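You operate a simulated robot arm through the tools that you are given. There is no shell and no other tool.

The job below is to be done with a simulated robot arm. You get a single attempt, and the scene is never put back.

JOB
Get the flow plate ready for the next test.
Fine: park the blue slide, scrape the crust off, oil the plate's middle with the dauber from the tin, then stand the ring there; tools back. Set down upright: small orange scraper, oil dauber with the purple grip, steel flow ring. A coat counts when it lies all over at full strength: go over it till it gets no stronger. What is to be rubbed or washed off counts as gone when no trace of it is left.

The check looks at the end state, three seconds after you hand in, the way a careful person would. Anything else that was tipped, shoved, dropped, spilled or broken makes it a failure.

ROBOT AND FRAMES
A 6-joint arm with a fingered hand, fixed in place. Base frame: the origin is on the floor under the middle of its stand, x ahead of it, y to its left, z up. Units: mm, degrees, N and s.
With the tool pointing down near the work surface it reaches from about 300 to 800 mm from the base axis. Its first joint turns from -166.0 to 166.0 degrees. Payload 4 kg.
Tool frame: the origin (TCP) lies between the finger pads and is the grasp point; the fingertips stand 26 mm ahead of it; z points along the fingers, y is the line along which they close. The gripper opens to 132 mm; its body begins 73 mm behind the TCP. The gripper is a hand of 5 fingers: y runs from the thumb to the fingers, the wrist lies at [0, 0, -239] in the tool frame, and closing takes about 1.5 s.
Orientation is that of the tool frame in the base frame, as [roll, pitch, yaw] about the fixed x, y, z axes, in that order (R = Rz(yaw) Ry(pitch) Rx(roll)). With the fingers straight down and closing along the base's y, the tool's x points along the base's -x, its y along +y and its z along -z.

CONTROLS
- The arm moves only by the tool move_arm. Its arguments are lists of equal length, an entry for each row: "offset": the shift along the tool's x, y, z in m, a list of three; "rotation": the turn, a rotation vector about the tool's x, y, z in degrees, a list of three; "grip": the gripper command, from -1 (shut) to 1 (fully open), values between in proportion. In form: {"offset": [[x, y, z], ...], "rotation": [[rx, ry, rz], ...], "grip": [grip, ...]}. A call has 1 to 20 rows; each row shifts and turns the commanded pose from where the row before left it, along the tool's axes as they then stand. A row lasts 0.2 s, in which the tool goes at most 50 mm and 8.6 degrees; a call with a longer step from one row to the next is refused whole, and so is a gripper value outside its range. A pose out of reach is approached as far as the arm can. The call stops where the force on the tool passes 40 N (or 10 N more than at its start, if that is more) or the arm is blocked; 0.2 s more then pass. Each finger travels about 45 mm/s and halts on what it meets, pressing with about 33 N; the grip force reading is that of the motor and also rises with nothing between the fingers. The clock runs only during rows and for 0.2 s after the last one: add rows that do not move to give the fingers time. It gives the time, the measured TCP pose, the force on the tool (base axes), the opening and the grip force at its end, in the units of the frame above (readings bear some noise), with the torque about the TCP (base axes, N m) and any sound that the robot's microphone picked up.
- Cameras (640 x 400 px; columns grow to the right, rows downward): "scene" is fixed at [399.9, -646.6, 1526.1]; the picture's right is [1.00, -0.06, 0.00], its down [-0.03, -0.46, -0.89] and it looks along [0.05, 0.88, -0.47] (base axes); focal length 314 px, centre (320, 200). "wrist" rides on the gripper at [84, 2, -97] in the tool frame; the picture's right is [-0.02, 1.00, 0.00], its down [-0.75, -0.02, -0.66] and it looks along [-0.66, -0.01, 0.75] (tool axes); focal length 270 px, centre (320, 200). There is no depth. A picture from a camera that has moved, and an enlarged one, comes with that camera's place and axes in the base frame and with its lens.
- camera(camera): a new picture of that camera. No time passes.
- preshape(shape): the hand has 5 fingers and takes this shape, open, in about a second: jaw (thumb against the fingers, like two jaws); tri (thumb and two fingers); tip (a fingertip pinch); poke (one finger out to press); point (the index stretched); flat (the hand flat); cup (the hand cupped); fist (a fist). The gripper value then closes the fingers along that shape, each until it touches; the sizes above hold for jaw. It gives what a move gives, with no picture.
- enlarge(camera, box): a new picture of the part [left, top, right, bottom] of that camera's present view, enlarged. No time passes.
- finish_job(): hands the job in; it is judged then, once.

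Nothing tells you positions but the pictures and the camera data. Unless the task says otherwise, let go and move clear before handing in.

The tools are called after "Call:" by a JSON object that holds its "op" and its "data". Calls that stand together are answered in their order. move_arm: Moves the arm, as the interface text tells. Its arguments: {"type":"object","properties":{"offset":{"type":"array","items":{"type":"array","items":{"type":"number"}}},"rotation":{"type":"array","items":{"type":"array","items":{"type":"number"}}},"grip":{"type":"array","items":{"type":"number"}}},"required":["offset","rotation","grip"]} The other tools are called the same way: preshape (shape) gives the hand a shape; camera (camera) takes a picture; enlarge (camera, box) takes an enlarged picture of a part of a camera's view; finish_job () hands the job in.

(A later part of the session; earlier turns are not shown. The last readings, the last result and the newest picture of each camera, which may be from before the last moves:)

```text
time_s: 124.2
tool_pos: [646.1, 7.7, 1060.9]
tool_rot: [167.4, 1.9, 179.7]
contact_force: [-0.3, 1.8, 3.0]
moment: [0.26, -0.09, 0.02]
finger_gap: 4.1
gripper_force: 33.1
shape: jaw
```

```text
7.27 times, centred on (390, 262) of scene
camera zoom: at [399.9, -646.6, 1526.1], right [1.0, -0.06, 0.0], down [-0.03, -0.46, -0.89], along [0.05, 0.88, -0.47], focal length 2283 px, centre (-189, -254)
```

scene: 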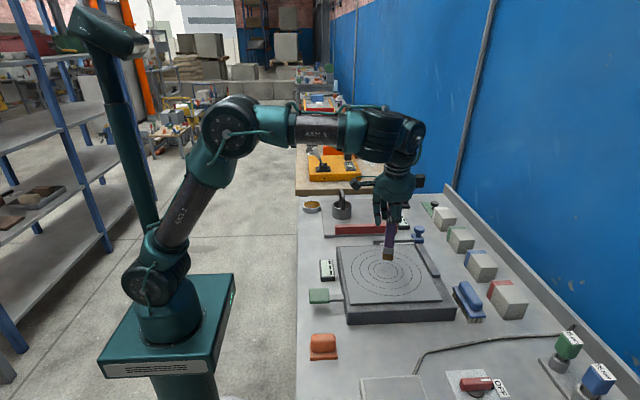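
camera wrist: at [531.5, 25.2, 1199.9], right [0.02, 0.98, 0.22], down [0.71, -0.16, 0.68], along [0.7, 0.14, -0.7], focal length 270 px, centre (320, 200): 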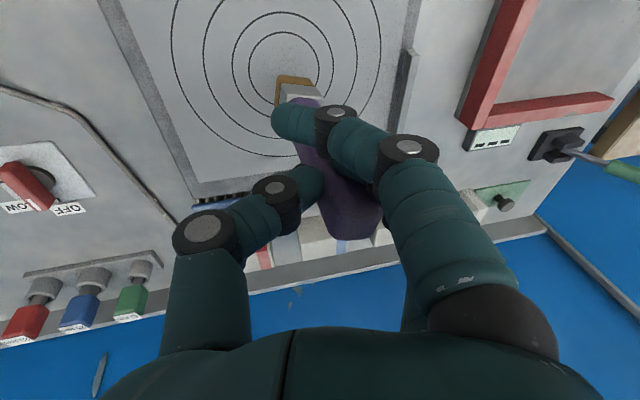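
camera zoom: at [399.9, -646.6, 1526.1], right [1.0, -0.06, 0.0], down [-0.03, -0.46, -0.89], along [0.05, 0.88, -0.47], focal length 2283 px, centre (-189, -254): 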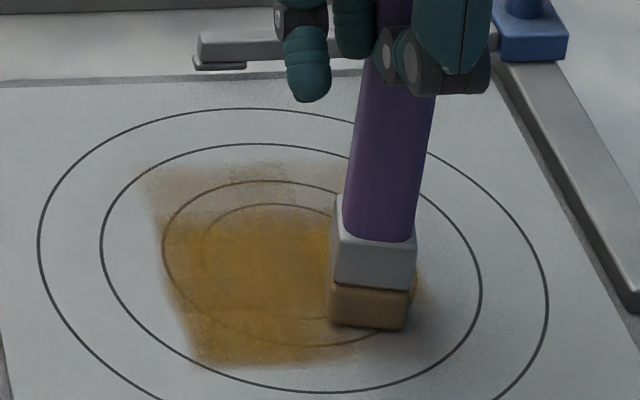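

Call:
{"op": "move_arm", "data": {"offset": [[-0.0003, 0.0022, -0.0098], [-0.001, 0.0065, -0.0293], [0.0004, 0.039, 0.0087], [0.0004, 0.039, 0.0087], [0.0004, 0.039, 0.0087], [0, 0, 0]], "rotation": [[0, 0, 0], [0, 0, 0], [0, 0, 0], [0, 0, 0], [0, 0, 0], [0, 0, 0]], "grip": [-1, -1, -1, -1, -1, -1]}}

Call:
{"op": "camera", "data": {"camera": "wrist"}}

Call:
{"op": "enlarge", "data": {"camera": "wrist", "box": [80, 0, 340, 160]}}

Call:
{"op": "enlarge", "data": {"camera": "scene", "box": [360, 235, 420, 290]}}

```text
time_s: 125.6
tool_pos: [645.7, 127.5, 1101.6]
tool_rot: [167.5, 1.9, 179.7]
contact_force: [0.4, 0.6, -1.1]
moment: [-0.02, 0.0, 0.02]
finger_gap: 4.3
gripper_force: 32.5
shape: jaw
```

```text
taken
camera wrist: at [555.8, 109.1, 1195.0], right [0.02, 0.98, 0.22], down [0.73, -0.16, 0.66], along [0.68, 0.15, -0.72], focal length 270 px, centre (320, 200)
```

wrist: 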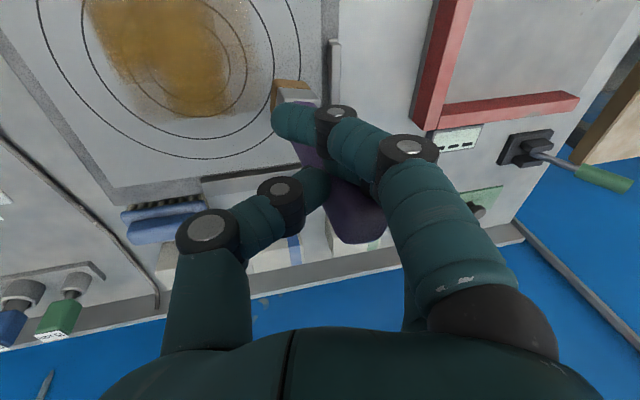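

```text
2.46 times, centred on (210, 80) of wrist
camera zoom: at [555.8, 109.1, 1195.0], right [0.02, 0.98, 0.22], down [0.73, -0.16, 0.66], along [0.68, 0.15, -0.72], focal length 665 px, centre (591, 495)
```

zoom: 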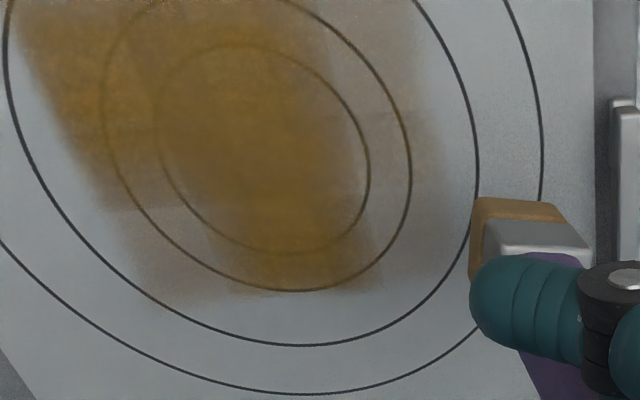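

```text
7.27 times, centred on (390, 262) of scene
camera zoom: at [399.9, -646.6, 1526.1], right [1.0, -0.06, 0.0], down [-0.03, -0.46, -0.89], along [0.05, 0.88, -0.47], focal length 2283 px, centre (-189, -254)
```

zoom: 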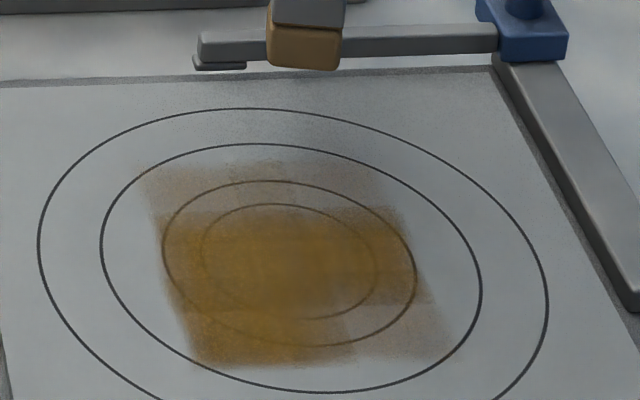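

The middle is nearly all amber now, with weaker zones at the edges. The pad is pale, so I'll go back and dip again.

Call:
{"op": "move_arm", "data": {"offset": [[0.0205, 0.0346, 0.00698], [0.0205, 0.0346, 0.00698], [0.0205, 0.0346, 0.00698], [0.0205, 0.0346, 0.00698], [0.0205, 0.0346, 0.00698], [0.0205, 0.0346, 0.00698], [0.0205, 0.0346, 0.00698], [0.0205, 0.0346, 0.00698], [0.0205, 0.0346, 0.00698], [0.0205, 0.0346, 0.00698], [0.0205, 0.0346, 0.00698], [0, 0, 0]], "rotation": [[0, 0, 0], [0, 0, 0], [0, 0, 0], [0, 0, 0], [0, 0, 0], [0, 0, 0], [0, 0, 0], [0, 0, 0], [0, 0, 0], [0, 0, 0], [0, 0, 0], [0, 0, 0]], "grip": [-1, -1, -1, -1, -1, -1, -1, -1, -1, -1, -1, -1]}}

Call:
{"op": "enlarge", "data": {"camera": "wrist", "box": [200, 0, 360, 130]}}

Call:
{"op": "enlarge", "data": {"camera": "scene", "box": [290, 160, 350, 225]}}

Call:
{"op": "enlarge", "data": {"camera": "scene", "box": [340, 225, 440, 310]}}

```text
time_s: 128.2
tool_pos: [421.4, 516.7, 1098.2]
tool_rot: [167.5, 1.9, 179.8]
contact_force: [0.8, 0.0, -1.4]
moment: [-0.02, -0.01, 0.01]
finger_gap: 4.1
gripper_force: 33.2
shape: jaw
```

```text
3.08 times, centred on (280, 65) of wrist
camera zoom: at [332.7, 497.7, 1192.3], right [0.02, 0.98, 0.22], down [0.73, -0.16, 0.66], along [0.68, 0.15, -0.72], focal length 832 px, centre (443, 615)
```

zoom: 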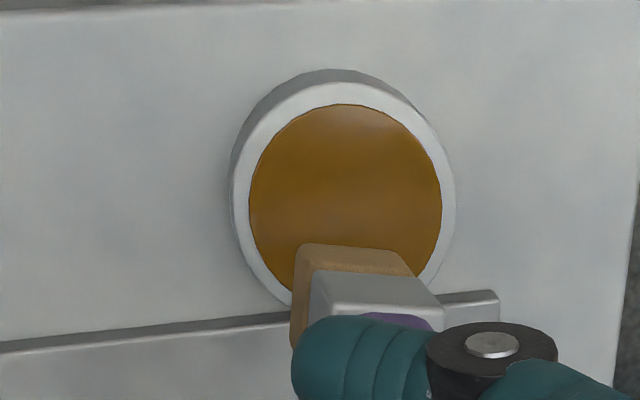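

```text
6.15 times, centred on (320, 192) of scene
camera zoom: at [399.9, -646.6, 1526.1], right [1.0, -0.06, 0.0], down [-0.03, -0.46, -0.89], along [0.05, 0.88, -0.47], focal length 1932 px, centre (320, 246)
```

zoom: 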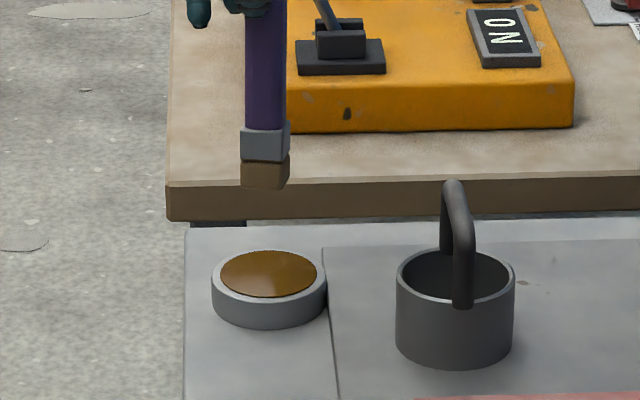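

```text
4.71 times, centred on (390, 268) of scene
camera zoom: at [399.9, -646.6, 1526.1], right [1.0, -0.06, 0.0], down [-0.03, -0.46, -0.89], along [0.05, 0.88, -0.47], focal length 1477 px, centre (-9, -118)
```

zoom: 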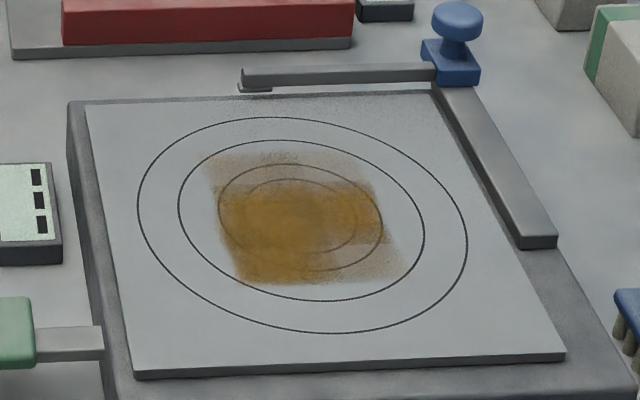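

Call:
{"op": "move_arm", "data": {"offset": [[0.00142, -0.00409, 0.02227], [0.00142, -0.00409, 0.02227], [0.00142, -0.00409, 0.02227], [0, 0, 0]], "rotation": [[0, 0, 0], [0, 0, 0], [0, 0, 0], [0, 0, 0]], "grip": [-1, -1, -1, -1]}}

Call:
{"op": "enlarge", "data": {"camera": "wrist", "box": [200, 0, 360, 130]}}

Call:
{"op": "enlarge", "data": {"camera": "scene", "box": [300, 180, 340, 225]}}

```text
time_s: 129.2
tool_pos: [420.8, 518.2, 1032.5]
tool_rot: [167.5, 1.9, 179.6]
contact_force: [0.6, -0.1, -1.1]
moment: [-0.04, 0.04, 0.03]
finger_gap: 4.2
gripper_force: 33.5
shape: jaw
```

```text
3.08 times, centred on (280, 65) of wrist
camera zoom: at [331.4, 499.8, 1124.7], right [0.02, 0.98, 0.22], down [0.73, -0.16, 0.66], along [0.68, 0.15, -0.72], focal length 832 px, centre (443, 615)
```

zoom: 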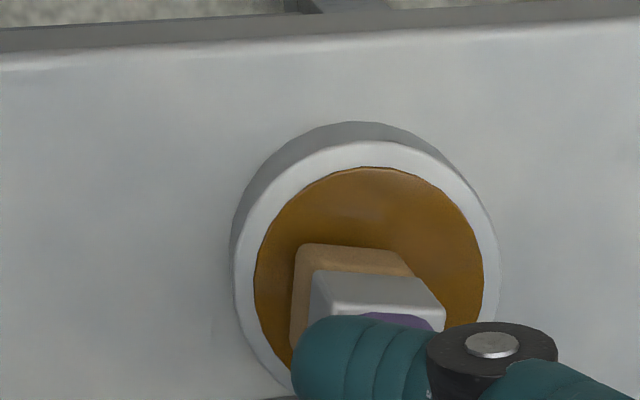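

```text
8.89 times, centred on (320, 202) of scene
camera zoom: at [399.9, -646.6, 1526.1], right [1.0, -0.06, 0.0], down [-0.03, -0.46, -0.89], along [0.05, 0.88, -0.47], focal length 2791 px, centre (320, 178)
```

zoom: 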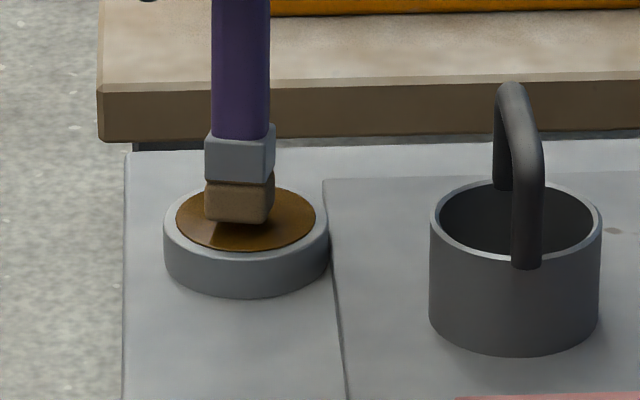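

Call:
{"op": "move_arm", "data": {"offset": [[0.0001, -0.00065, 0.00293], [0.0001, -0.00065, 0.00293], [3e-05, -0.00022, 0.00098], [0, 0, 0]], "rotation": [[0, 0, 0], [0, 0, 0], [0, 0, 0], [0, 0, 0]], "grip": [-1, -1, -1, -1]}}

Call:
{"op": "enlarge", "data": {"camera": "scene", "box": [300, 180, 340, 225]}}

```text
time_s: 130.2
tool_pos: [419.6, 518.9, 1024.4]
tool_rot: [167.5, 1.9, 179.8]
contact_force: [-0.1, -0.3, 2.4]
moment: [0.02, 0.01, -0.01]
finger_gap: 4.5
gripper_force: 33.1
shape: jaw
```

```text
8.89 times, centred on (320, 202) of scene
camera zoom: at [399.9, -646.6, 1526.1], right [1.0, -0.06, 0.0], down [-0.03, -0.46, -0.89], along [0.05, 0.88, -0.47], focal length 2791 px, centre (320, 178)
```

zoom: 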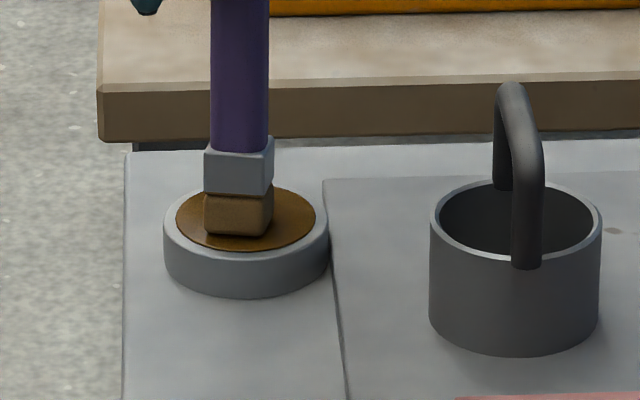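

Call:
{"op": "move_arm", "data": {"offset": [[0, 0, 0], [-0.0004, 0.0026, -0.0117], [-0.001, 0.0065, -0.0293], [-0.001, 0.0065, -0.0293], [-0.01819, -0.03885, -0.008], [-0.01819, -0.03885, -0.008], [-0.01819, -0.03885, -0.008], [-0.01819, -0.03885, -0.008], [-0.01819, -0.03885, -0.008], [-0.01819, -0.03885, -0.008], [-0.01819, -0.03885, -0.008], [-0.01819, -0.03885, -0.008], [-0.01819, -0.03885, -0.008], [-0.01819, -0.03885, -0.008], [-0.01819, -0.03885, -0.008], [-0.01819, -0.03885, -0.008], [-0.01819, -0.03885, -0.008], [0, 0, 0]], "rotation": [[0, 0, 0], [0, 0, 0], [0, 0, 0], [0, 0, 0], [0, 0, 0], [0, 0, 0], [0, 0, 0], [0, 0, 0], [0, 0, 0], [0, 0, 0], [0, 0, 0], [0, 0, 0], [0, 0, 0], [0, 0, 0], [0, 0, 0], [0, 0, 0], [0, 0, 0], [0, 0, 0]], "grip": [-1, -1, -1, -1, -1, -1, -1, -1, -1, -1, -1, -1, -1, -1, -1, -1, -1, -1]}}

Call:
{"op": "enlarge", "data": {"camera": "wrist", "box": [180, 0, 440, 160]}}

Call:
{"op": "enlarge", "data": {"camera": "scene", "box": [350, 190, 430, 290]}}

```text
time_s: 134.0
tool_pos: [650.2, -2.2, 1094.1]
tool_rot: [167.6, 2.0, 179.8]
contact_force: [-0.5, -1.1, -1.9]
moment: [0.02, 0.01, 0.0]
finger_gap: 4.1
gripper_force: 32.8
shape: jaw
out of reach, approached as far as the arm can: row 17
```

```text
2.46 times, centred on (310, 80) of wrist
camera zoom: at [561.7, -21.0, 1188.1], right [0.02, 0.98, 0.22], down [0.73, -0.16, 0.67], along [0.68, 0.14, -0.71], focal length 665 px, centre (345, 495)
```

zoom: 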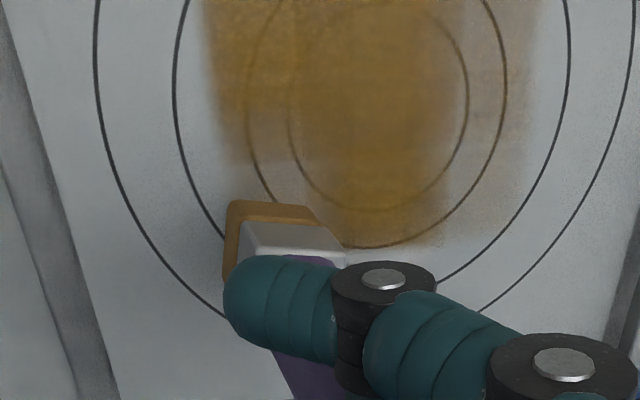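

```text
4.00 times, centred on (390, 240) of scene
camera zoom: at [399.9, -646.6, 1526.1], right [1.0, -0.06, 0.0], down [-0.03, -0.46, -0.89], along [0.05, 0.88, -0.47], focal length 1256 px, centre (40, 40)
```

zoom: 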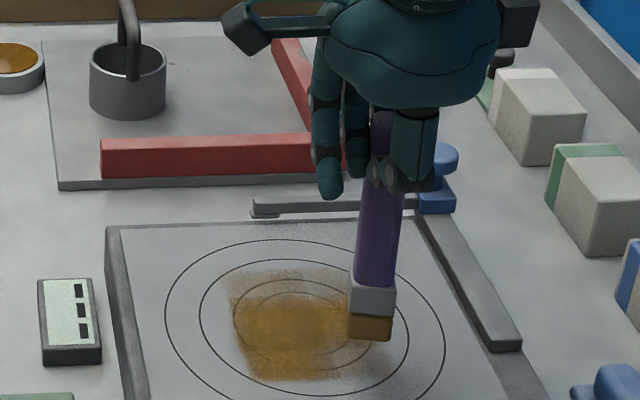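

Call:
{"op": "move_arm", "data": {"offset": [[0.00096, -0.0023, 0.0292], [5e-05, -0.00043, 0.00196], [0, 0, 0]], "rotation": [[0, 0, 0], [0, 0, 0], [0, 0, 0]], "grip": [-1, -1, -1]}}

```text
time_s: 134.8
tool_pos: [663.6, 0.1, 1074.7]
tool_rot: [167.6, 1.6, 179.8]
contact_force: [-0.6, 0.6, -2.3]
moment: [-0.04, 0.0, 0.02]
finger_gap: 4.3
gripper_force: 33.1
shape: jaw
out of reach, approached as far as the arm can: row 1
```

Call:
{"op": "move_arm", "data": {"offset": [[0.007, 0.0039, 0.00525], [0.007, 0.0039, 0.00525], [0, 0, 0]], "rotation": [[0, 0, 0], [0, 0, 0], [0, 0, 0]], "grip": [-1, -1, -1]}}

Call:
{"op": "enlarge", "data": {"camera": "scene", "box": [350, 190, 430, 290]}}

```text
time_s: 135.6
tool_pos: [662.3, 7.6, 1076.5]
tool_rot: [167.4, 1.6, 179.8]
contact_force: [-0.6, -0.5, -1.2]
moment: [-0.02, 0.03, -0.03]
finger_gap: 4.0
gripper_force: 32.9
shape: jaw
out of reach, approached as far as the arm can: row 1, 2
```

```text
4.00 times, centred on (390, 240) of scene
camera zoom: at [399.9, -646.6, 1526.1], right [1.0, -0.06, 0.0], down [-0.03, -0.46, -0.89], along [0.05, 0.88, -0.47], focal length 1256 px, centre (40, 40)
```

zoom: 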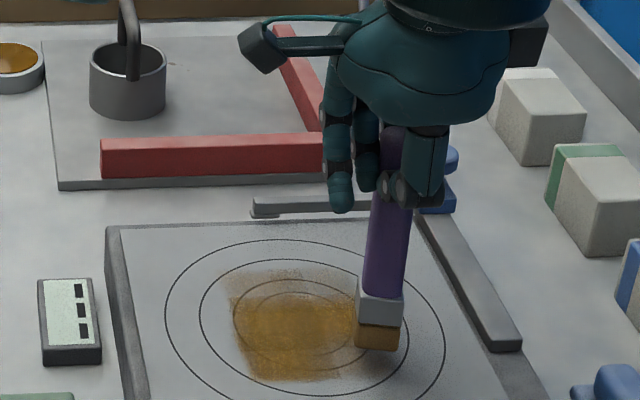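

Call:
{"op": "move_arm", "data": {"offset": [[0.011, 0.0244, 0.0], [0.011, 0.0244, 0.0], [0, 0, 0]], "rotation": [[0, 0, 0], [0, 0, 0], [0, 0, 0]], "grip": [-1, -1, -1]}}

Call:
{"op": "camera", "data": {"camera": "scene"}}

```text
time_s: 136.4
tool_pos: [651.0, 56.2, 1096.2]
tool_rot: [167.5, 1.7, 179.8]
contact_force: [0.1, -0.2, -0.4]
moment: [0.02, 0.01, 0.05]
finger_gap: 3.8
gripper_force: 32.6
shape: jaw
out of reach, approached as far as the arm can: row 1, 2
```

```text
taken
```

scene: 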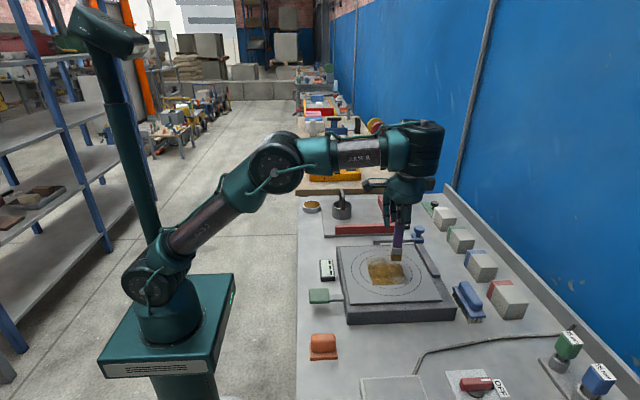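

Call:
{"op": "move_arm", "data": {"offset": [[0.03, 0.0065, -0.028], [0.035, 0.02, 0.0], [0.035, 0.02, 0.0], [0, 0, 0]], "rotation": [[0, 0, 0], [0, 0, 0], [0, 0, 0], [0, 0, 0]], "grip": [-1, -1, -1, -1]}}

Call:
{"op": "camera", "data": {"camera": "scene"}}

```text
time_s: 137.4
tool_pos: [563.7, 92.6, 1146.8]
tool_rot: [167.5, 1.9, 179.7]
contact_force: [0.6, -0.1, -2.0]
moment: [-0.02, -0.02, 0.03]
finger_gap: 4.0
gripper_force: 33.2
shape: jaw
out of reach, approached as far as the arm can: row 2
```

```text
taken
```

scene: 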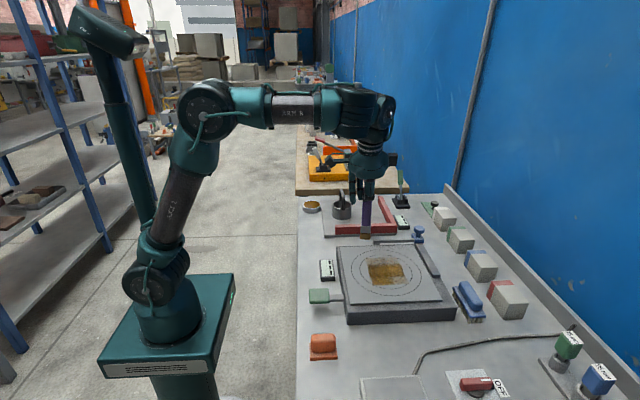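

Call:
{"op": "move_arm", "data": {"offset": [[-0.0201, -0.0211, 0.0104], [-0.0201, -0.0211, 0.0104], [-0.0201, -0.0211, 0.0104], [-0.0201, -0.0211, 0.0104], [0, 0, 0]], "rotation": [[0, 0, 0], [0, 0, 0], [0, 0, 0], [0, 0, 0], [0, 0, 0]], "grip": [-1, -1, -1, -1, -1]}}

Call:
{"op": "enlarge", "data": {"camera": "scene", "box": [350, 190, 430, 290]}}

```text
time_s: 138.6
tool_pos: [645.2, 17.7, 1091.3]
tool_rot: [167.5, 2.0, 179.7]
contact_force: [0.3, 0.1, -2.1]
moment: [0.0, 0.03, 0.0]
finger_gap: 4.0
gripper_force: 32.8
shape: jaw
```

```text
4.00 times, centred on (390, 240) of scene
camera zoom: at [399.9, -646.6, 1526.1], right [1.0, -0.06, 0.0], down [-0.03, -0.46, -0.89], along [0.05, 0.88, -0.47], focal length 1256 px, centre (40, 40)
```

zoom: 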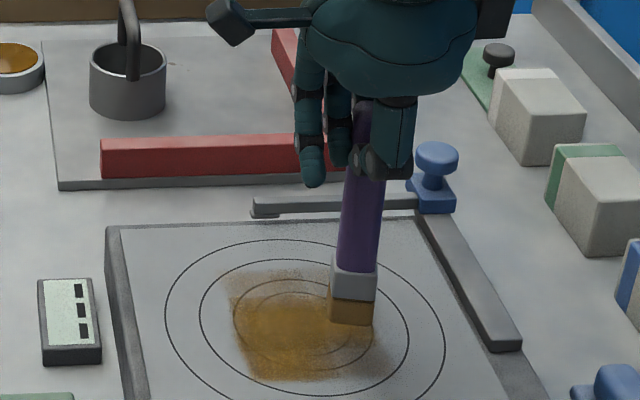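

Call:
{"op": "move_arm", "data": {"offset": [[0.0004, -0.0088, 0.01185], [0.0004, -0.0088, 0.01185], [5e-05, -0.00033, 0.00146], [0, 0, 0]], "rotation": [[0, 0, 0], [0, 0, 0], [0, 0, 0], [0, 0, 0]], "grip": [-1, -1, -1, -1]}}

```text
time_s: 139.6
tool_pos: [645.7, 7.8, 1062.5]
tool_rot: [167.5, 1.9, 179.7]
contact_force: [-0.3, 0.5, -2.1]
moment: [0.0, 0.03, -0.02]
finger_gap: 4.0
gripper_force: 33.3
shape: jaw
```

Call:
{"op": "move_arm", "data": {"offset": [[5e-05, -0.00033, 0.00146], [0, 0, 0]], "rotation": [[0, 0, 0], [0, 0, 0]], "grip": [-1, -1]}}

```text
time_s: 140.2
tool_pos: [645.9, 6.3, 1060.7]
tool_rot: [167.5, 1.9, 179.8]
contact_force: [0.3, 0.4, -0.8]
moment: [0.0, 0.01, -0.02]
finger_gap: 4.0
gripper_force: 32.6
shape: jaw
```

Call:
{"op": "move_arm", "data": {"offset": [[3e-05, -0.00022, 0.00098], [0, 0, 0]], "rotation": [[0, 0, 0], [0, 0, 0]], "grip": [-1, -1]}}

```text
time_s: 140.8
tool_pos: [646.0, 7.2, 1059.6]
tool_rot: [167.4, 2.0, 179.8]
contact_force: [-0.1, 0.5, 5.2]
moment: [0.1, -0.04, 0.01]
finger_gap: 4.4
gripper_force: 33.4
shape: jaw
```

Call:
{"op": "move_arm", "data": {"offset": [[6e-05, 0.00586, 0.0013], [6e-05, 0.00586, 0.0013], [6e-05, 0.00586, 0.0013], [6e-05, 0.00586, 0.0013], [6e-05, 0.00586, 0.0013], [6e-05, 0.00586, 0.0013], [6e-05, 0.00586, 0.0013], [6e-05, 0.00586, 0.0013], [6e-05, 0.00586, 0.0013], [6e-05, 0.00586, 0.0013], [6e-05, 0.00586, 0.0013], [6e-05, 0.00586, 0.0013], [6e-05, 0.00586, 0.0013]], "rotation": [[0, 0, 0], [0, 0, 0], [0, 0, 0], [0, 0, 0], [0, 0, 0], [0, 0, 0], [0, 0, 0], [0, 0, 0], [0, 0, 0], [0, 0, 0], [0, 0, 0], [0, 0, 0], [0, 0, 0]], "grip": [-1, -1, -1, -1, -1, -1, -1, -1, -1, -1, -1, -1, -1]}}

Call:
{"op": "enlarge", "data": {"camera": "wrist", "box": [100, 0, 360, 160]}}

Call:
{"op": "enlarge", "data": {"camera": "scene", "box": [360, 235, 420, 290]}}

```text
time_s: 143.6
tool_pos: [645.3, 85.4, 1060.2]
tool_rot: [167.4, 2.0, 179.7]
contact_force: [-0.4, -2.0, 3.9]
moment: [-0.11, 0.03, -0.04]
finger_gap: 4.6
gripper_force: 33.5
shape: jaw
```

```text
2.46 times, centred on (230, 80) of wrist
camera zoom: at [556.7, 67.1, 1153.3], right [0.02, 0.98, 0.22], down [0.73, -0.16, 0.66], along [0.68, 0.15, -0.71], focal length 665 px, centre (542, 495)
```

zoom: 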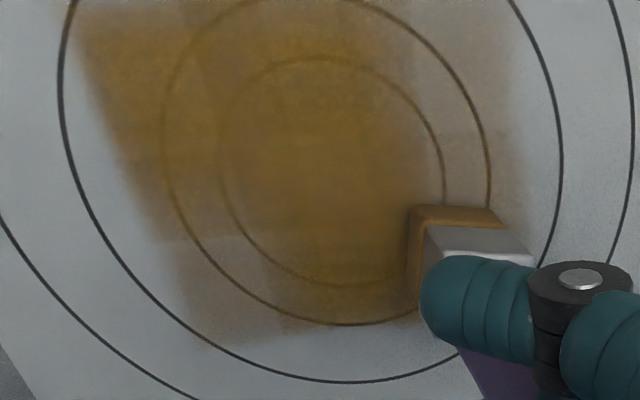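

```text
7.27 times, centred on (390, 262) of scene
camera zoom: at [399.9, -646.6, 1526.1], right [1.0, -0.06, 0.0], down [-0.03, -0.46, -0.89], along [0.05, 0.88, -0.47], focal length 2283 px, centre (-189, -254)
```

zoom: 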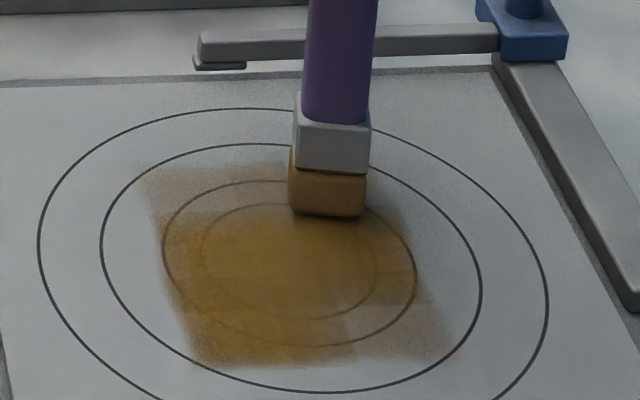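

Call:
{"op": "move_arm", "data": {"offset": [[6e-05, 0.00586, 0.0013], [6e-05, 0.00586, 0.0013], [6e-05, 0.00586, 0.0013], [-6e-05, -0.00586, -0.0013], [-6e-05, -0.00586, -0.0013], [-6e-05, -0.00586, -0.0013], [-6e-05, -0.00586, -0.0013], [-6e-05, -0.00586, -0.0013], [-6e-05, -0.00586, -0.0013], [-6e-05, -0.00586, -0.0013], [-6e-05, -0.00586, -0.0013], [-6e-05, -0.00586, -0.0013], [-6e-05, -0.00586, -0.0013], [-6e-05, -0.00586, -0.0013], [-6e-05, -0.00586, -0.0013], [-6e-05, -0.00586, -0.0013], [-6e-05, -0.00586, -0.0013], [-6e-05, -0.00586, -0.0013], [-6e-05, -0.00586, -0.0013], [-6e-05, -0.00586, -0.0013]], "rotation": [[0, 0, 0], [0, 0, 0], [0, 0, 0], [0, 0, 0], [0, 0, 0], [0, 0, 0], [0, 0, 0], [0, 0, 0], [0, 0, 0], [0, 0, 0], [0, 0, 0], [0, 0, 0], [0, 0, 0], [0, 0, 0], [0, 0, 0], [0, 0, 0], [0, 0, 0], [0, 0, 0], [0, 0, 0], [0, 0, 0]], "grip": [-1, -1, -1, -1, -1, -1, -1, -1, -1, -1, -1, -1, -1, -1, -1, -1, -1, -1, -1, -1]}}

Call:
{"op": "enlarge", "data": {"camera": "wrist", "box": [180, 0, 440, 160]}}

Call:
{"op": "enlarge", "data": {"camera": "scene", "box": [360, 235, 420, 290]}}

```text
time_s: 147.8
tool_pos: [646.1, 0.3, 1060.3]
tool_rot: [167.5, 1.9, 179.7]
contact_force: [0.6, 1.4, 1.3]
moment: [0.17, -0.03, 0.03]
finger_gap: 4.4
gripper_force: 32.6
shape: jaw
```

```text
2.46 times, centred on (310, 80) of wrist
camera zoom: at [557.6, -17.9, 1153.5], right [0.02, 0.98, 0.22], down [0.73, -0.16, 0.66], along [0.68, 0.15, -0.72], focal length 665 px, centre (345, 495)
```

zoom: 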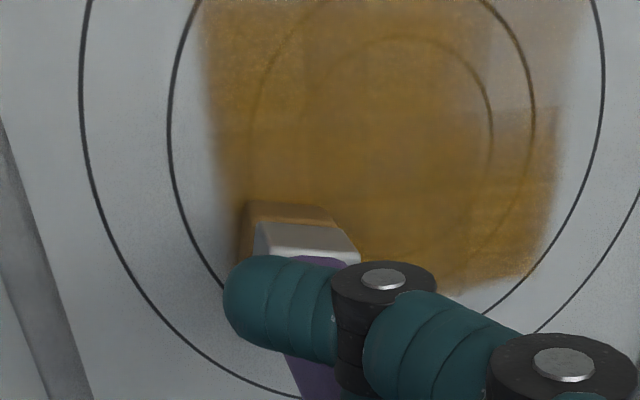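

```text
7.27 times, centred on (390, 262) of scene
camera zoom: at [399.9, -646.6, 1526.1], right [1.0, -0.06, 0.0], down [-0.03, -0.46, -0.89], along [0.05, 0.88, -0.47], focal length 2283 px, centre (-189, -254)
```

zoom: 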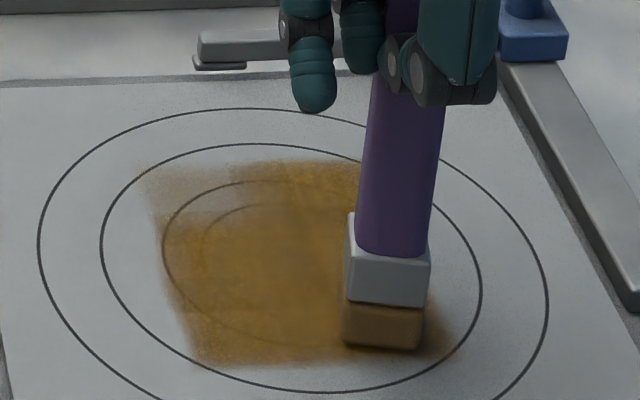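

Nearly everything is uniform now. Only the +y/-x corner remains weak, so I'll do a stroke there.

Call:
{"op": "move_arm", "data": {"offset": [[-0.00066, 0.00433, -0.0195], [0.01165, 0.0316, 0.0066], [0.01165, 0.0316, 0.0066], [0.01165, 0.0316, 0.0066], [0.0006, -0.0039, 0.01756], [0, 0, 0]], "rotation": [[0, 0, 0], [0, 0, 0], [0, 0, 0], [0, 0, 0], [0, 0, 0], [0, 0, 0]], "grip": [-1, -1, -1, -1, -1, -1]}}

Call:
{"op": "enlarge", "data": {"camera": "scene", "box": [360, 235, 420, 290]}}

```text
time_s: 149.2
tool_pos: [611.4, 98.8, 1062.5]
tool_rot: [167.6, 1.9, 179.7]
contact_force: [0.0, -0.3, -2.3]
moment: [-0.02, 0.02, -0.01]
finger_gap: 4.1
gripper_force: 33.0
shape: jaw
```

```text
7.27 times, centred on (390, 262) of scene
camera zoom: at [399.9, -646.6, 1526.1], right [1.0, -0.06, 0.0], down [-0.03, -0.46, -0.89], along [0.05, 0.88, -0.47], focal length 2283 px, centre (-189, -254)
```

zoom: 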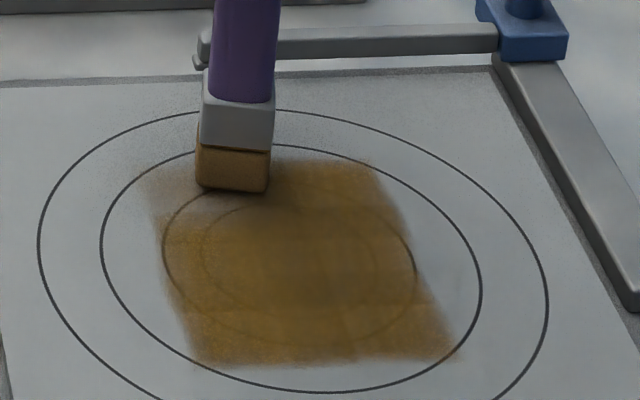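

Call:
{"op": "move_arm", "data": {"offset": [[6e-05, -0.00044, 0.00195], [3e-05, -0.00017, 0.00078], [0, 0, 0]], "rotation": [[0, 0, 0], [0, 0, 0], [0, 0, 0]], "grip": [-1, -1, -1]}}

```text
time_s: 150.0
tool_pos: [612.6, 97.2, 1060.3]
tool_rot: [167.6, 2.0, 179.9]
contact_force: [-0.1, 0.2, 9.4]
moment: [0.19, 0.0, 0.0]
finger_gap: 4.2
gripper_force: 32.8
shape: jaw
```

Call:
{"op": "move_arm", "data": {"offset": [[-8e-05, -0.00577, -0.0017], [-6e-05, -0.00586, -0.0013], [-6e-05, -0.00586, -0.0013], [-6e-05, -0.00586, -0.0013], [-6e-05, -0.00586, -0.0013], [-6e-05, -0.00586, -0.0013], [-6e-05, -0.00586, -0.0013], [-6e-05, -0.00586, -0.0013], [-6e-05, -0.00586, -0.0013], [-6e-05, -0.00586, -0.0013], [-6e-05, -0.00586, -0.0013], [-6e-05, -0.00586, -0.0013], [-6e-05, -0.00586, -0.0013], [-6e-05, -0.00586, -0.0013], [-6e-05, -0.00586, -0.0013], [-6e-05, -0.00586, -0.0013]], "rotation": [[0, 0, 0], [0, 0, 0], [0, 0, 0], [0, 0, 0], [0, 0, 0], [0, 0, 0], [0, 0, 0], [0, 0, 0], [0, 0, 0], [0, 0, 0], [0, 0, 0], [0, 0, 0], [0, 0, 0], [0, 0, 0], [0, 0, 0], [0, 0, 0]], "grip": [-1, -1, -1, -1, -1, -1, -1, -1, -1, -1, -1, -1, -1, -1, -1, -1]}}

Call:
{"op": "enlarge", "data": {"camera": "wrist", "box": [180, 0, 440, 160]}}

Call:
{"op": "enlarge", "data": {"camera": "scene", "box": [360, 235, 420, 290]}}

```text
time_s: 153.4
tool_pos: [611.8, 2.0, 1060.0]
tool_rot: [167.5, 1.9, 179.8]
contact_force: [0.6, 1.6, 2.6]
moment: [0.34, -0.12, 0.08]
finger_gap: 4.1
gripper_force: 33.7
shape: jaw
```

```text
2.46 times, centred on (310, 80) of wrist
camera zoom: at [523.7, -17.2, 1152.7], right [0.02, 0.98, 0.22], down [0.73, -0.16, 0.66], along [0.68, 0.15, -0.72], focal length 665 px, centre (345, 495)
```

zoom: 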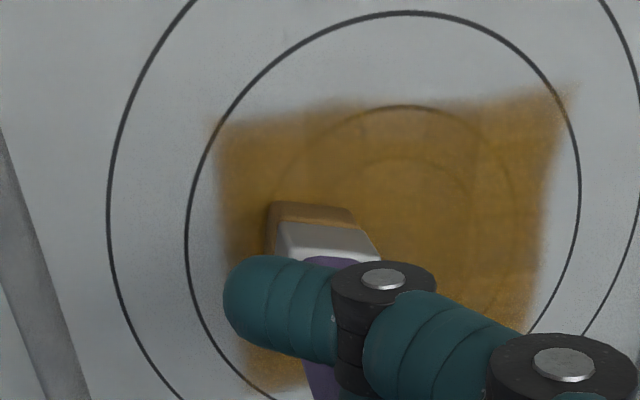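

```text
7.27 times, centred on (390, 262) of scene
camera zoom: at [399.9, -646.6, 1526.1], right [1.0, -0.06, 0.0], down [-0.03, -0.46, -0.89], along [0.05, 0.88, -0.47], focal length 2283 px, centre (-189, -254)
```

zoom: 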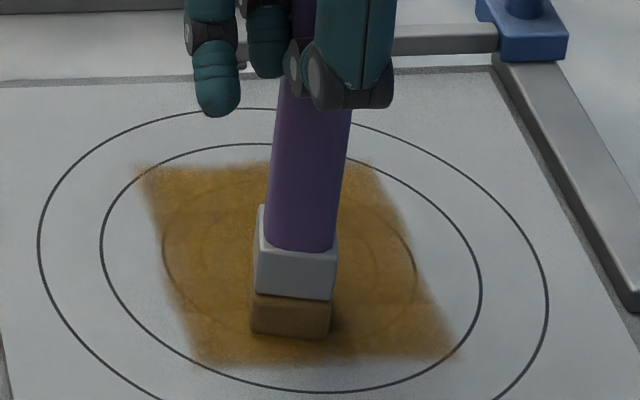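

Call:
{"op": "move_arm", "data": {"offset": [[-0.0003, 0.0022, -0.0098], [-0.001, 0.0065, -0.0293], [0.0004, 0.043, 0.0095], [0.0004, 0.043, 0.0095], [0.0004, 0.043, 0.0095], [0.0004, 0.043, 0.0095], [0, 0, 0]], "rotation": [[0, 0, 0], [0, 0, 0], [0, 0, 0], [0, 0, 0], [0, 0, 0], [0, 0, 0], [0, 0, 0]], "grip": [-1, -1, -1, -1, -1, -1, -1]}}

Call:
{"op": "enlarge", "data": {"camera": "wrist", "box": [0, 0, 300, 180]}}

Call:
{"op": "enlarge", "data": {"camera": "scene", "box": [360, 235, 420, 290]}}

Call:
{"op": "enlarge", "data": {"camera": "scene", "box": [370, 250, 410, 288]}}

```text
time_s: 155.0
tool_pos: [611.3, 180.0, 1100.4]
tool_rot: [167.5, 1.9, 179.7]
contact_force: [0.0, 0.3, -0.6]
moment: [-0.03, 0.0, -0.01]
finger_gap: 4.4
gripper_force: 33.2
shape: jaw
```

```text
2.13 times, centred on (150, 90) of wrist
camera zoom: at [522.6, 159.9, 1192.8], right [0.02, 0.98, 0.22], down [0.73, -0.16, 0.66], along [0.68, 0.15, -0.72], focal length 577 px, centre (683, 435)
```

zoom: 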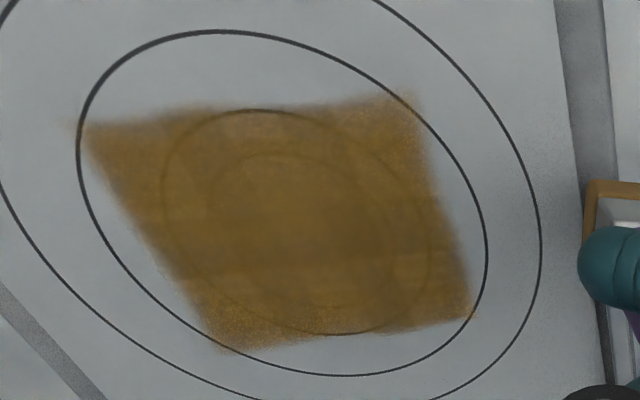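

```text
7.27 times, centred on (390, 262) of scene
camera zoom: at [399.9, -646.6, 1526.1], right [1.0, -0.06, 0.0], down [-0.03, -0.46, -0.89], along [0.05, 0.88, -0.47], focal length 2283 px, centre (-189, -254)
```

zoom: 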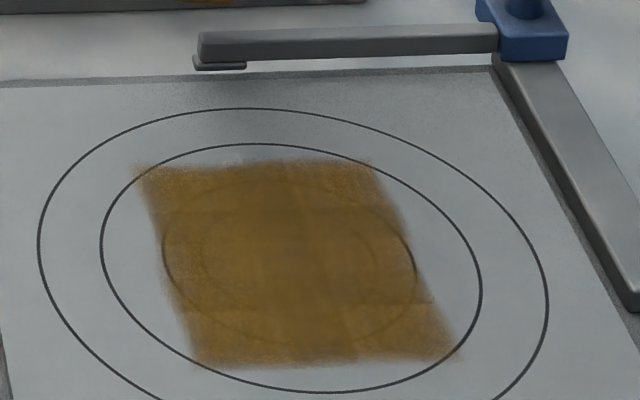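

```text
10.53 times, centred on (390, 269) of scene
camera zoom: at [399.9, -646.6, 1526.1], right [1.0, -0.06, 0.0], down [-0.03, -0.46, -0.89], along [0.05, 0.88, -0.47], focal length 3305 px, centre (-417, -526)
```

zoom: 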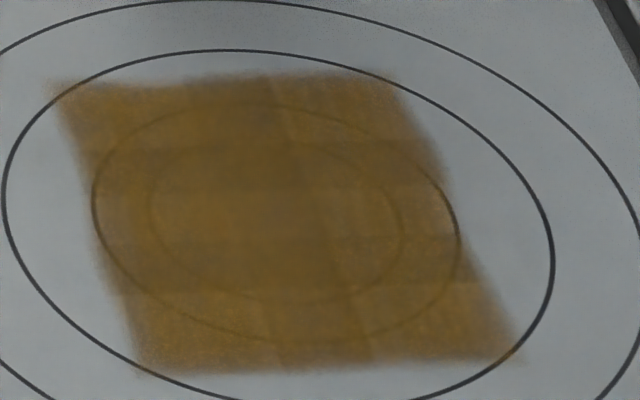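

The whole middle patch is amber with only slight tone differences. To make sure it is at full strength, I'll go over it with another set of strokes.

Call:
{"op": "move_arm", "data": {"offset": [[-0.0099, -0.0397, -0.0048], [-0.0099, -0.0397, -0.0048], [0.001, -0.0066, 0.03], [0.0002, -0.0011, 0.0049], [0, 0, 0]], "rotation": [[0, 0, 0], [0, 0, 0], [0, 0, 0], [0, 0, 0], [0, 0, 0]], "grip": [-1, -1, -1, -1, -1]}}

Call:
{"op": "enlarge", "data": {"camera": "scene", "box": [350, 210, 430, 290]}}

```text
time_s: 156.2
tool_pos: [631.4, 98.2, 1058.3]
tool_rot: [167.5, 2.1, 179.8]
contact_force: [-0.2, 0.2, 19.1]
moment: [0.38, -0.09, 0.04]
finger_gap: 4.7
gripper_force: 33.3
shape: jaw
```

```text
5.00 times, centred on (390, 250) of scene
camera zoom: at [399.9, -646.6, 1526.1], right [1.0, -0.06, 0.0], down [-0.03, -0.46, -0.89], along [0.05, 0.88, -0.47], focal length 1570 px, centre (-30, -50)
```

zoom: 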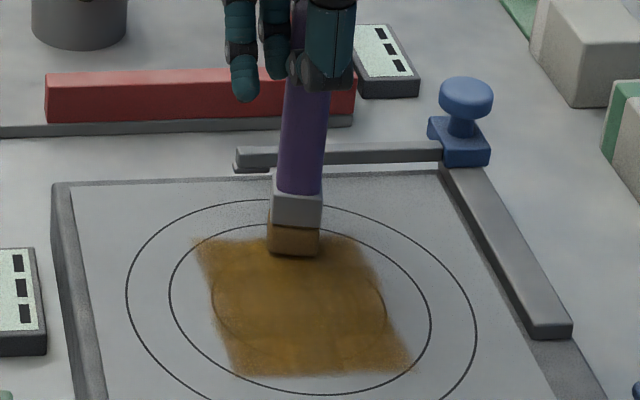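

Call:
{"op": "move_arm", "data": {"offset": [[-5e-05, 0.00033, -0.00146], [-6e-05, -0.00586, -0.0013], [-6e-05, -0.00586, -0.0013], [-6e-05, -0.00586, -0.0013], [-6e-05, -0.00586, -0.0013], [-6e-05, -0.00586, -0.0013], [-6e-05, -0.00586, -0.0013], [-6e-05, -0.00586, -0.0013], [-6e-05, -0.00586, -0.0013], [-6e-05, -0.00586, -0.0013], [-6e-05, -0.00586, -0.0013], [-6e-05, -0.00586, -0.0013], [-6e-05, -0.00586, -0.0013], [-6e-05, -0.00586, -0.0013], [-6e-05, -0.00586, -0.0013], [-6e-05, -0.00586, -0.0013], [0, 0, 0]], "rotation": [[0, 0, 0], [0, 0, 0], [0, 0, 0], [0, 0, 0], [0, 0, 0], [0, 0, 0], [0, 0, 0], [0, 0, 0], [0, 0, 0], [0, 0, 0], [0, 0, 0], [0, 0, 0], [0, 0, 0], [0, 0, 0], [0, 0, 0], [0, 0, 0], [0, 0, 0]], "grip": [-1, -1, -1, -1, -1, -1, -1, -1, -1, -1, -1, -1, -1, -1, -1, -1, -1]}}

Call:
{"op": "enlarge", "data": {"camera": "wrist", "box": [180, 0, 440, 160]}}

Call:
{"op": "enlarge", "data": {"camera": "scene", "box": [350, 210, 430, 290]}}

```text
time_s: 159.8
tool_pos: [633.3, 5.7, 1059.0]
tool_rot: [167.6, 1.9, 179.7]
contact_force: [0.1, 1.1, 2.5]
moment: [0.22, -0.1, 0.0]
finger_gap: 4.1
gripper_force: 32.7
shape: jaw
```

```text
2.46 times, centred on (310, 80) of wrist
camera zoom: at [543.9, -12.1, 1151.6], right [0.02, 0.98, 0.22], down [0.73, -0.16, 0.66], along [0.68, 0.15, -0.72], focal length 665 px, centre (345, 495)
```

zoom: 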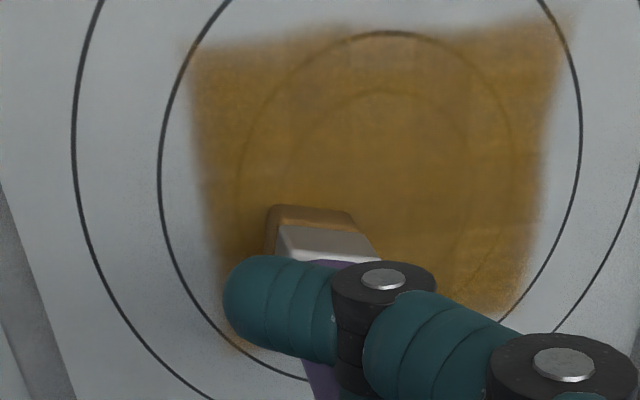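

```text
5.00 times, centred on (390, 250) of scene
camera zoom: at [399.9, -646.6, 1526.1], right [1.0, -0.06, 0.0], down [-0.03, -0.46, -0.89], along [0.05, 0.88, -0.47], focal length 1570 px, centre (-30, -50)
```

zoom: 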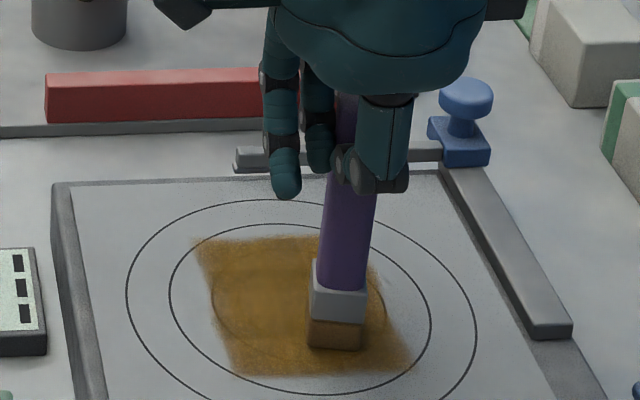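

Call:
{"op": "move_arm", "data": {"offset": [[-0.0153, 0.0017, -0.0073], [0.0003, -0.0017, 0.0078], [6e-05, 0.00586, 0.0013], [6e-05, 0.00586, 0.0013], [6e-05, 0.00586, 0.0013], [6e-05, 0.00586, 0.0013], [6e-05, 0.00586, 0.0013], [6e-05, 0.00586, 0.0013], [6e-05, 0.00586, 0.0013], [6e-05, 0.00586, 0.0013], [6e-05, 0.00586, 0.0013], [6e-05, 0.00586, 0.0013], [6e-05, 0.00586, 0.0013], [6e-05, 0.00586, 0.0013], [6e-05, 0.00586, 0.0013], [6e-05, 0.00586, 0.0013], [6e-05, 0.00586, 0.0013], [0, 0, 0]], "rotation": [[0, 0, 0], [0, 0, 0], [0, 0, 0], [0, 0, 0], [0, 0, 0], [0, 0, 0], [0, 0, 0], [0, 0, 0], [0, 0, 0], [0, 0, 0], [0, 0, 0], [0, 0, 0], [0, 0, 0], [0, 0, 0], [0, 0, 0], [0, 0, 0], [0, 0, 0], [0, 0, 0]], "grip": [-1, -1, -1, -1, -1, -1, -1, -1, -1, -1, -1, -1, -1, -1, -1, -1, -1, -1]}}

Call:
{"op": "enlarge", "data": {"camera": "scene", "box": [350, 210, 430, 290]}}

```text
time_s: 163.6
tool_pos: [646.4, 97.0, 1059.1]
tool_rot: [167.5, 2.0, 179.7]
contact_force: [-1.3, -2.8, 11.6]
moment: [-0.38, 0.01, 0.02]
finger_gap: 5.3
gripper_force: 33.1
shape: jaw
```

```text
5.00 times, centred on (390, 250) of scene
camera zoom: at [399.9, -646.6, 1526.1], right [1.0, -0.06, 0.0], down [-0.03, -0.46, -0.89], along [0.05, 0.88, -0.47], focal length 1570 px, centre (-30, -50)
```

zoom: 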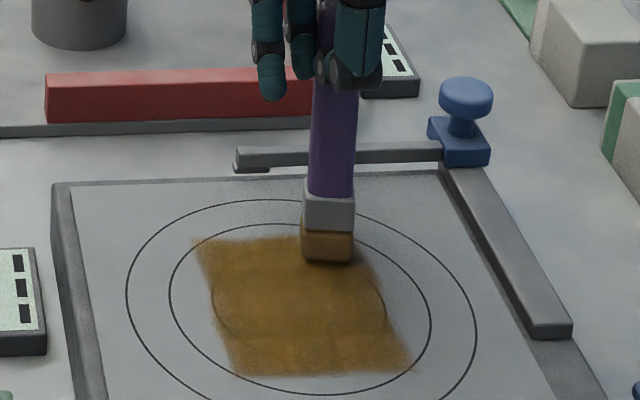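

Call:
{"op": "move_arm", "data": {"offset": [[-0.0002, 0.0013, -0.0058], [0.043, 0.0001, -0.0015], [0.0002, -0.0012, 0.0054], [-6e-05, -0.00586, -0.0013], [-6e-05, -0.00586, -0.0013], [-6e-05, -0.00586, -0.0013], [-6e-05, -0.00586, -0.0013], [-6e-05, -0.00586, -0.0013], [-6e-05, -0.00586, -0.0013], [-6e-05, -0.00586, -0.0013], [-6e-05, -0.00586, -0.0013], [-6e-05, -0.00586, -0.0013], [-6e-05, -0.00586, -0.0013], [-6e-05, -0.00586, -0.0013], [-6e-05, -0.00586, -0.0013], [-6e-05, -0.00586, -0.0013], [-6e-05, -0.00586, -0.0013], [-6e-05, -0.00586, -0.0013], [0, 0, 0]], "rotation": [[0, 0, 0], [0, 0, 0], [0, 0, 0], [0, 0, 0], [0, 0, 0], [0, 0, 0], [0, 0, 0], [0, 0, 0], [0, 0, 0], [0, 0, 0], [0, 0, 0], [0, 0, 0], [0, 0, 0], [0, 0, 0], [0, 0, 0], [0, 0, 0], [0, 0, 0], [0, 0, 0], [0, 0, 0]], "grip": [-1, -1, -1, -1, -1, -1, -1, -1, -1, -1, -1, -1, -1, -1, -1, -1, -1, -1, -1]}}

Call:
{"op": "enlarge", "data": {"camera": "scene", "box": [350, 210, 430, 290]}}

Call:
{"op": "enlarge", "data": {"camera": "wrist", "box": [180, 0, 440, 160]}}

```text
time_s: 167.6
tool_pos: [604.0, 7.7, 1059.2]
tool_rot: [167.5, 2.0, 179.6]
contact_force: [-0.9, 1.7, 1.2]
moment: [0.2, -0.04, 0.02]
finger_gap: 4.1
gripper_force: 32.8
shape: jaw
```

```text
5.00 times, centred on (390, 250) of scene
camera zoom: at [399.9, -646.6, 1526.1], right [1.0, -0.06, 0.0], down [-0.03, -0.46, -0.89], along [0.05, 0.88, -0.47], focal length 1570 px, centre (-30, -50)
```

zoom: 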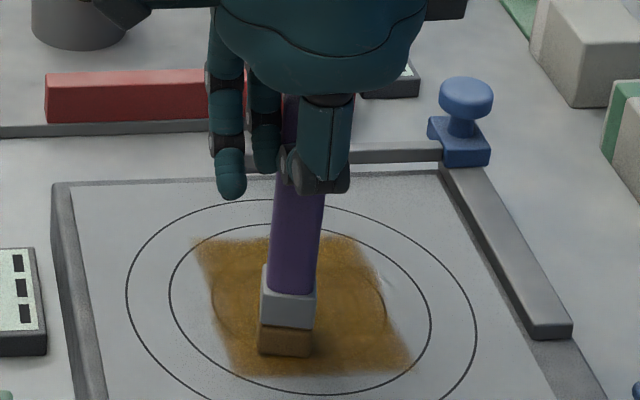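

```text
2.46 times, centred on (310, 80) of wrist
camera zoom: at [515.5, -11.3, 1152.0], right [0.02, 0.98, 0.22], down [0.73, -0.16, 0.66], along [0.68, 0.15, -0.72], focal length 665 px, centre (345, 495)
```

zoom: 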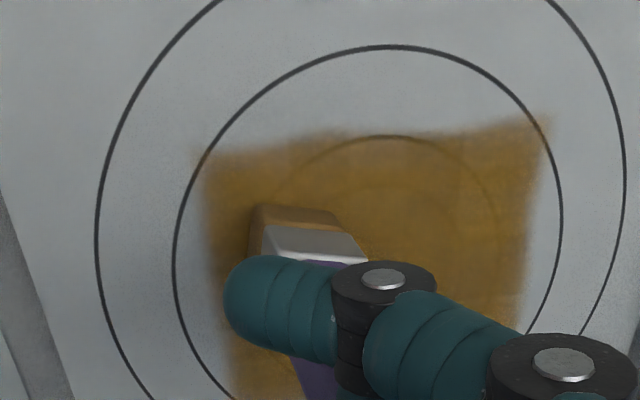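

Call:
{"op": "move_arm", "data": {"offset": [[-0.0003, 0.0022, -0.0098], [-0.001, 0.0065, -0.0293], [0.0004, 0.043, 0.0095], [0.0004, 0.043, 0.0095], [0.0004, 0.043, 0.0095], [0.0004, 0.043, 0.0095], [0, 0, 0]], "rotation": [[0, 0, 0], [0, 0, 0], [0, 0, 0], [0, 0, 0], [0, 0, 0], [0, 0, 0], [0, 0, 0]], "grip": [-1, -1, -1, -1, -1, -1, -1]}}

Call:
{"op": "enlarge", "data": {"camera": "wrist", "box": [0, 0, 300, 180]}}

Call:
{"op": "enlarge", "data": {"camera": "scene", "box": [370, 250, 410, 288]}}

Call:
{"op": "enlarge", "data": {"camera": "scene", "box": [330, 170, 430, 250]}}

```text
time_s: 169.2
tool_pos: [603.5, 184.1, 1099.1]
tool_rot: [167.4, 1.9, 179.8]
contact_force: [0.5, 0.0, -1.8]
moment: [-0.06, 0.0, -0.03]
finger_gap: 4.3
gripper_force: 33.0
shape: jaw
```

```text
2.13 times, centred on (150, 90) of wrist
camera zoom: at [515.4, 165.5, 1192.3], right [0.02, 0.98, 0.22], down [0.73, -0.16, 0.66], along [0.68, 0.15, -0.72], focal length 577 px, centre (683, 435)
```

zoom: 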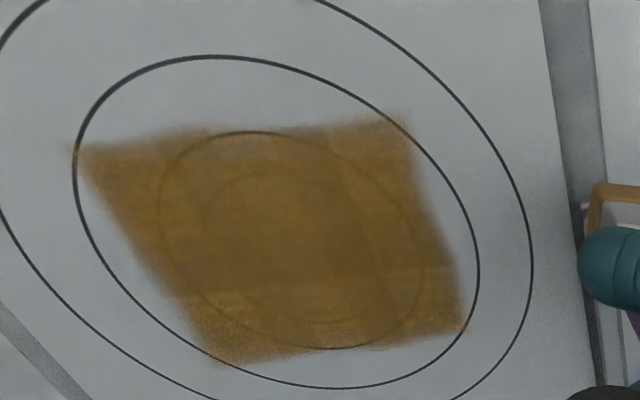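

```text
10.53 times, centred on (390, 269) of scene
camera zoom: at [399.9, -646.6, 1526.1], right [1.0, -0.06, 0.0], down [-0.03, -0.46, -0.89], along [0.05, 0.88, -0.47], focal length 3305 px, centre (-417, -526)
```

zoom: 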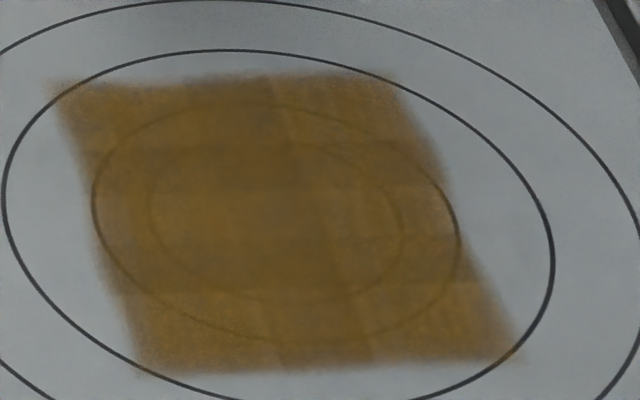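

```text
5.00 times, centred on (380, 210) of scene
camera zoom: at [399.9, -646.6, 1526.1], right [1.0, -0.06, 0.0], down [-0.03, -0.46, -0.89], along [0.05, 0.88, -0.47], focal length 1570 px, centre (20, 150)
```

zoom: 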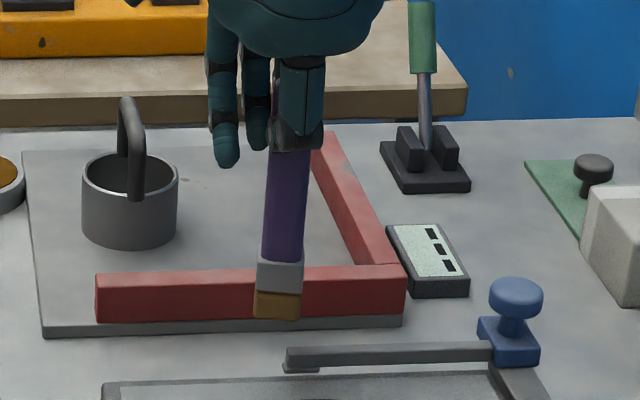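

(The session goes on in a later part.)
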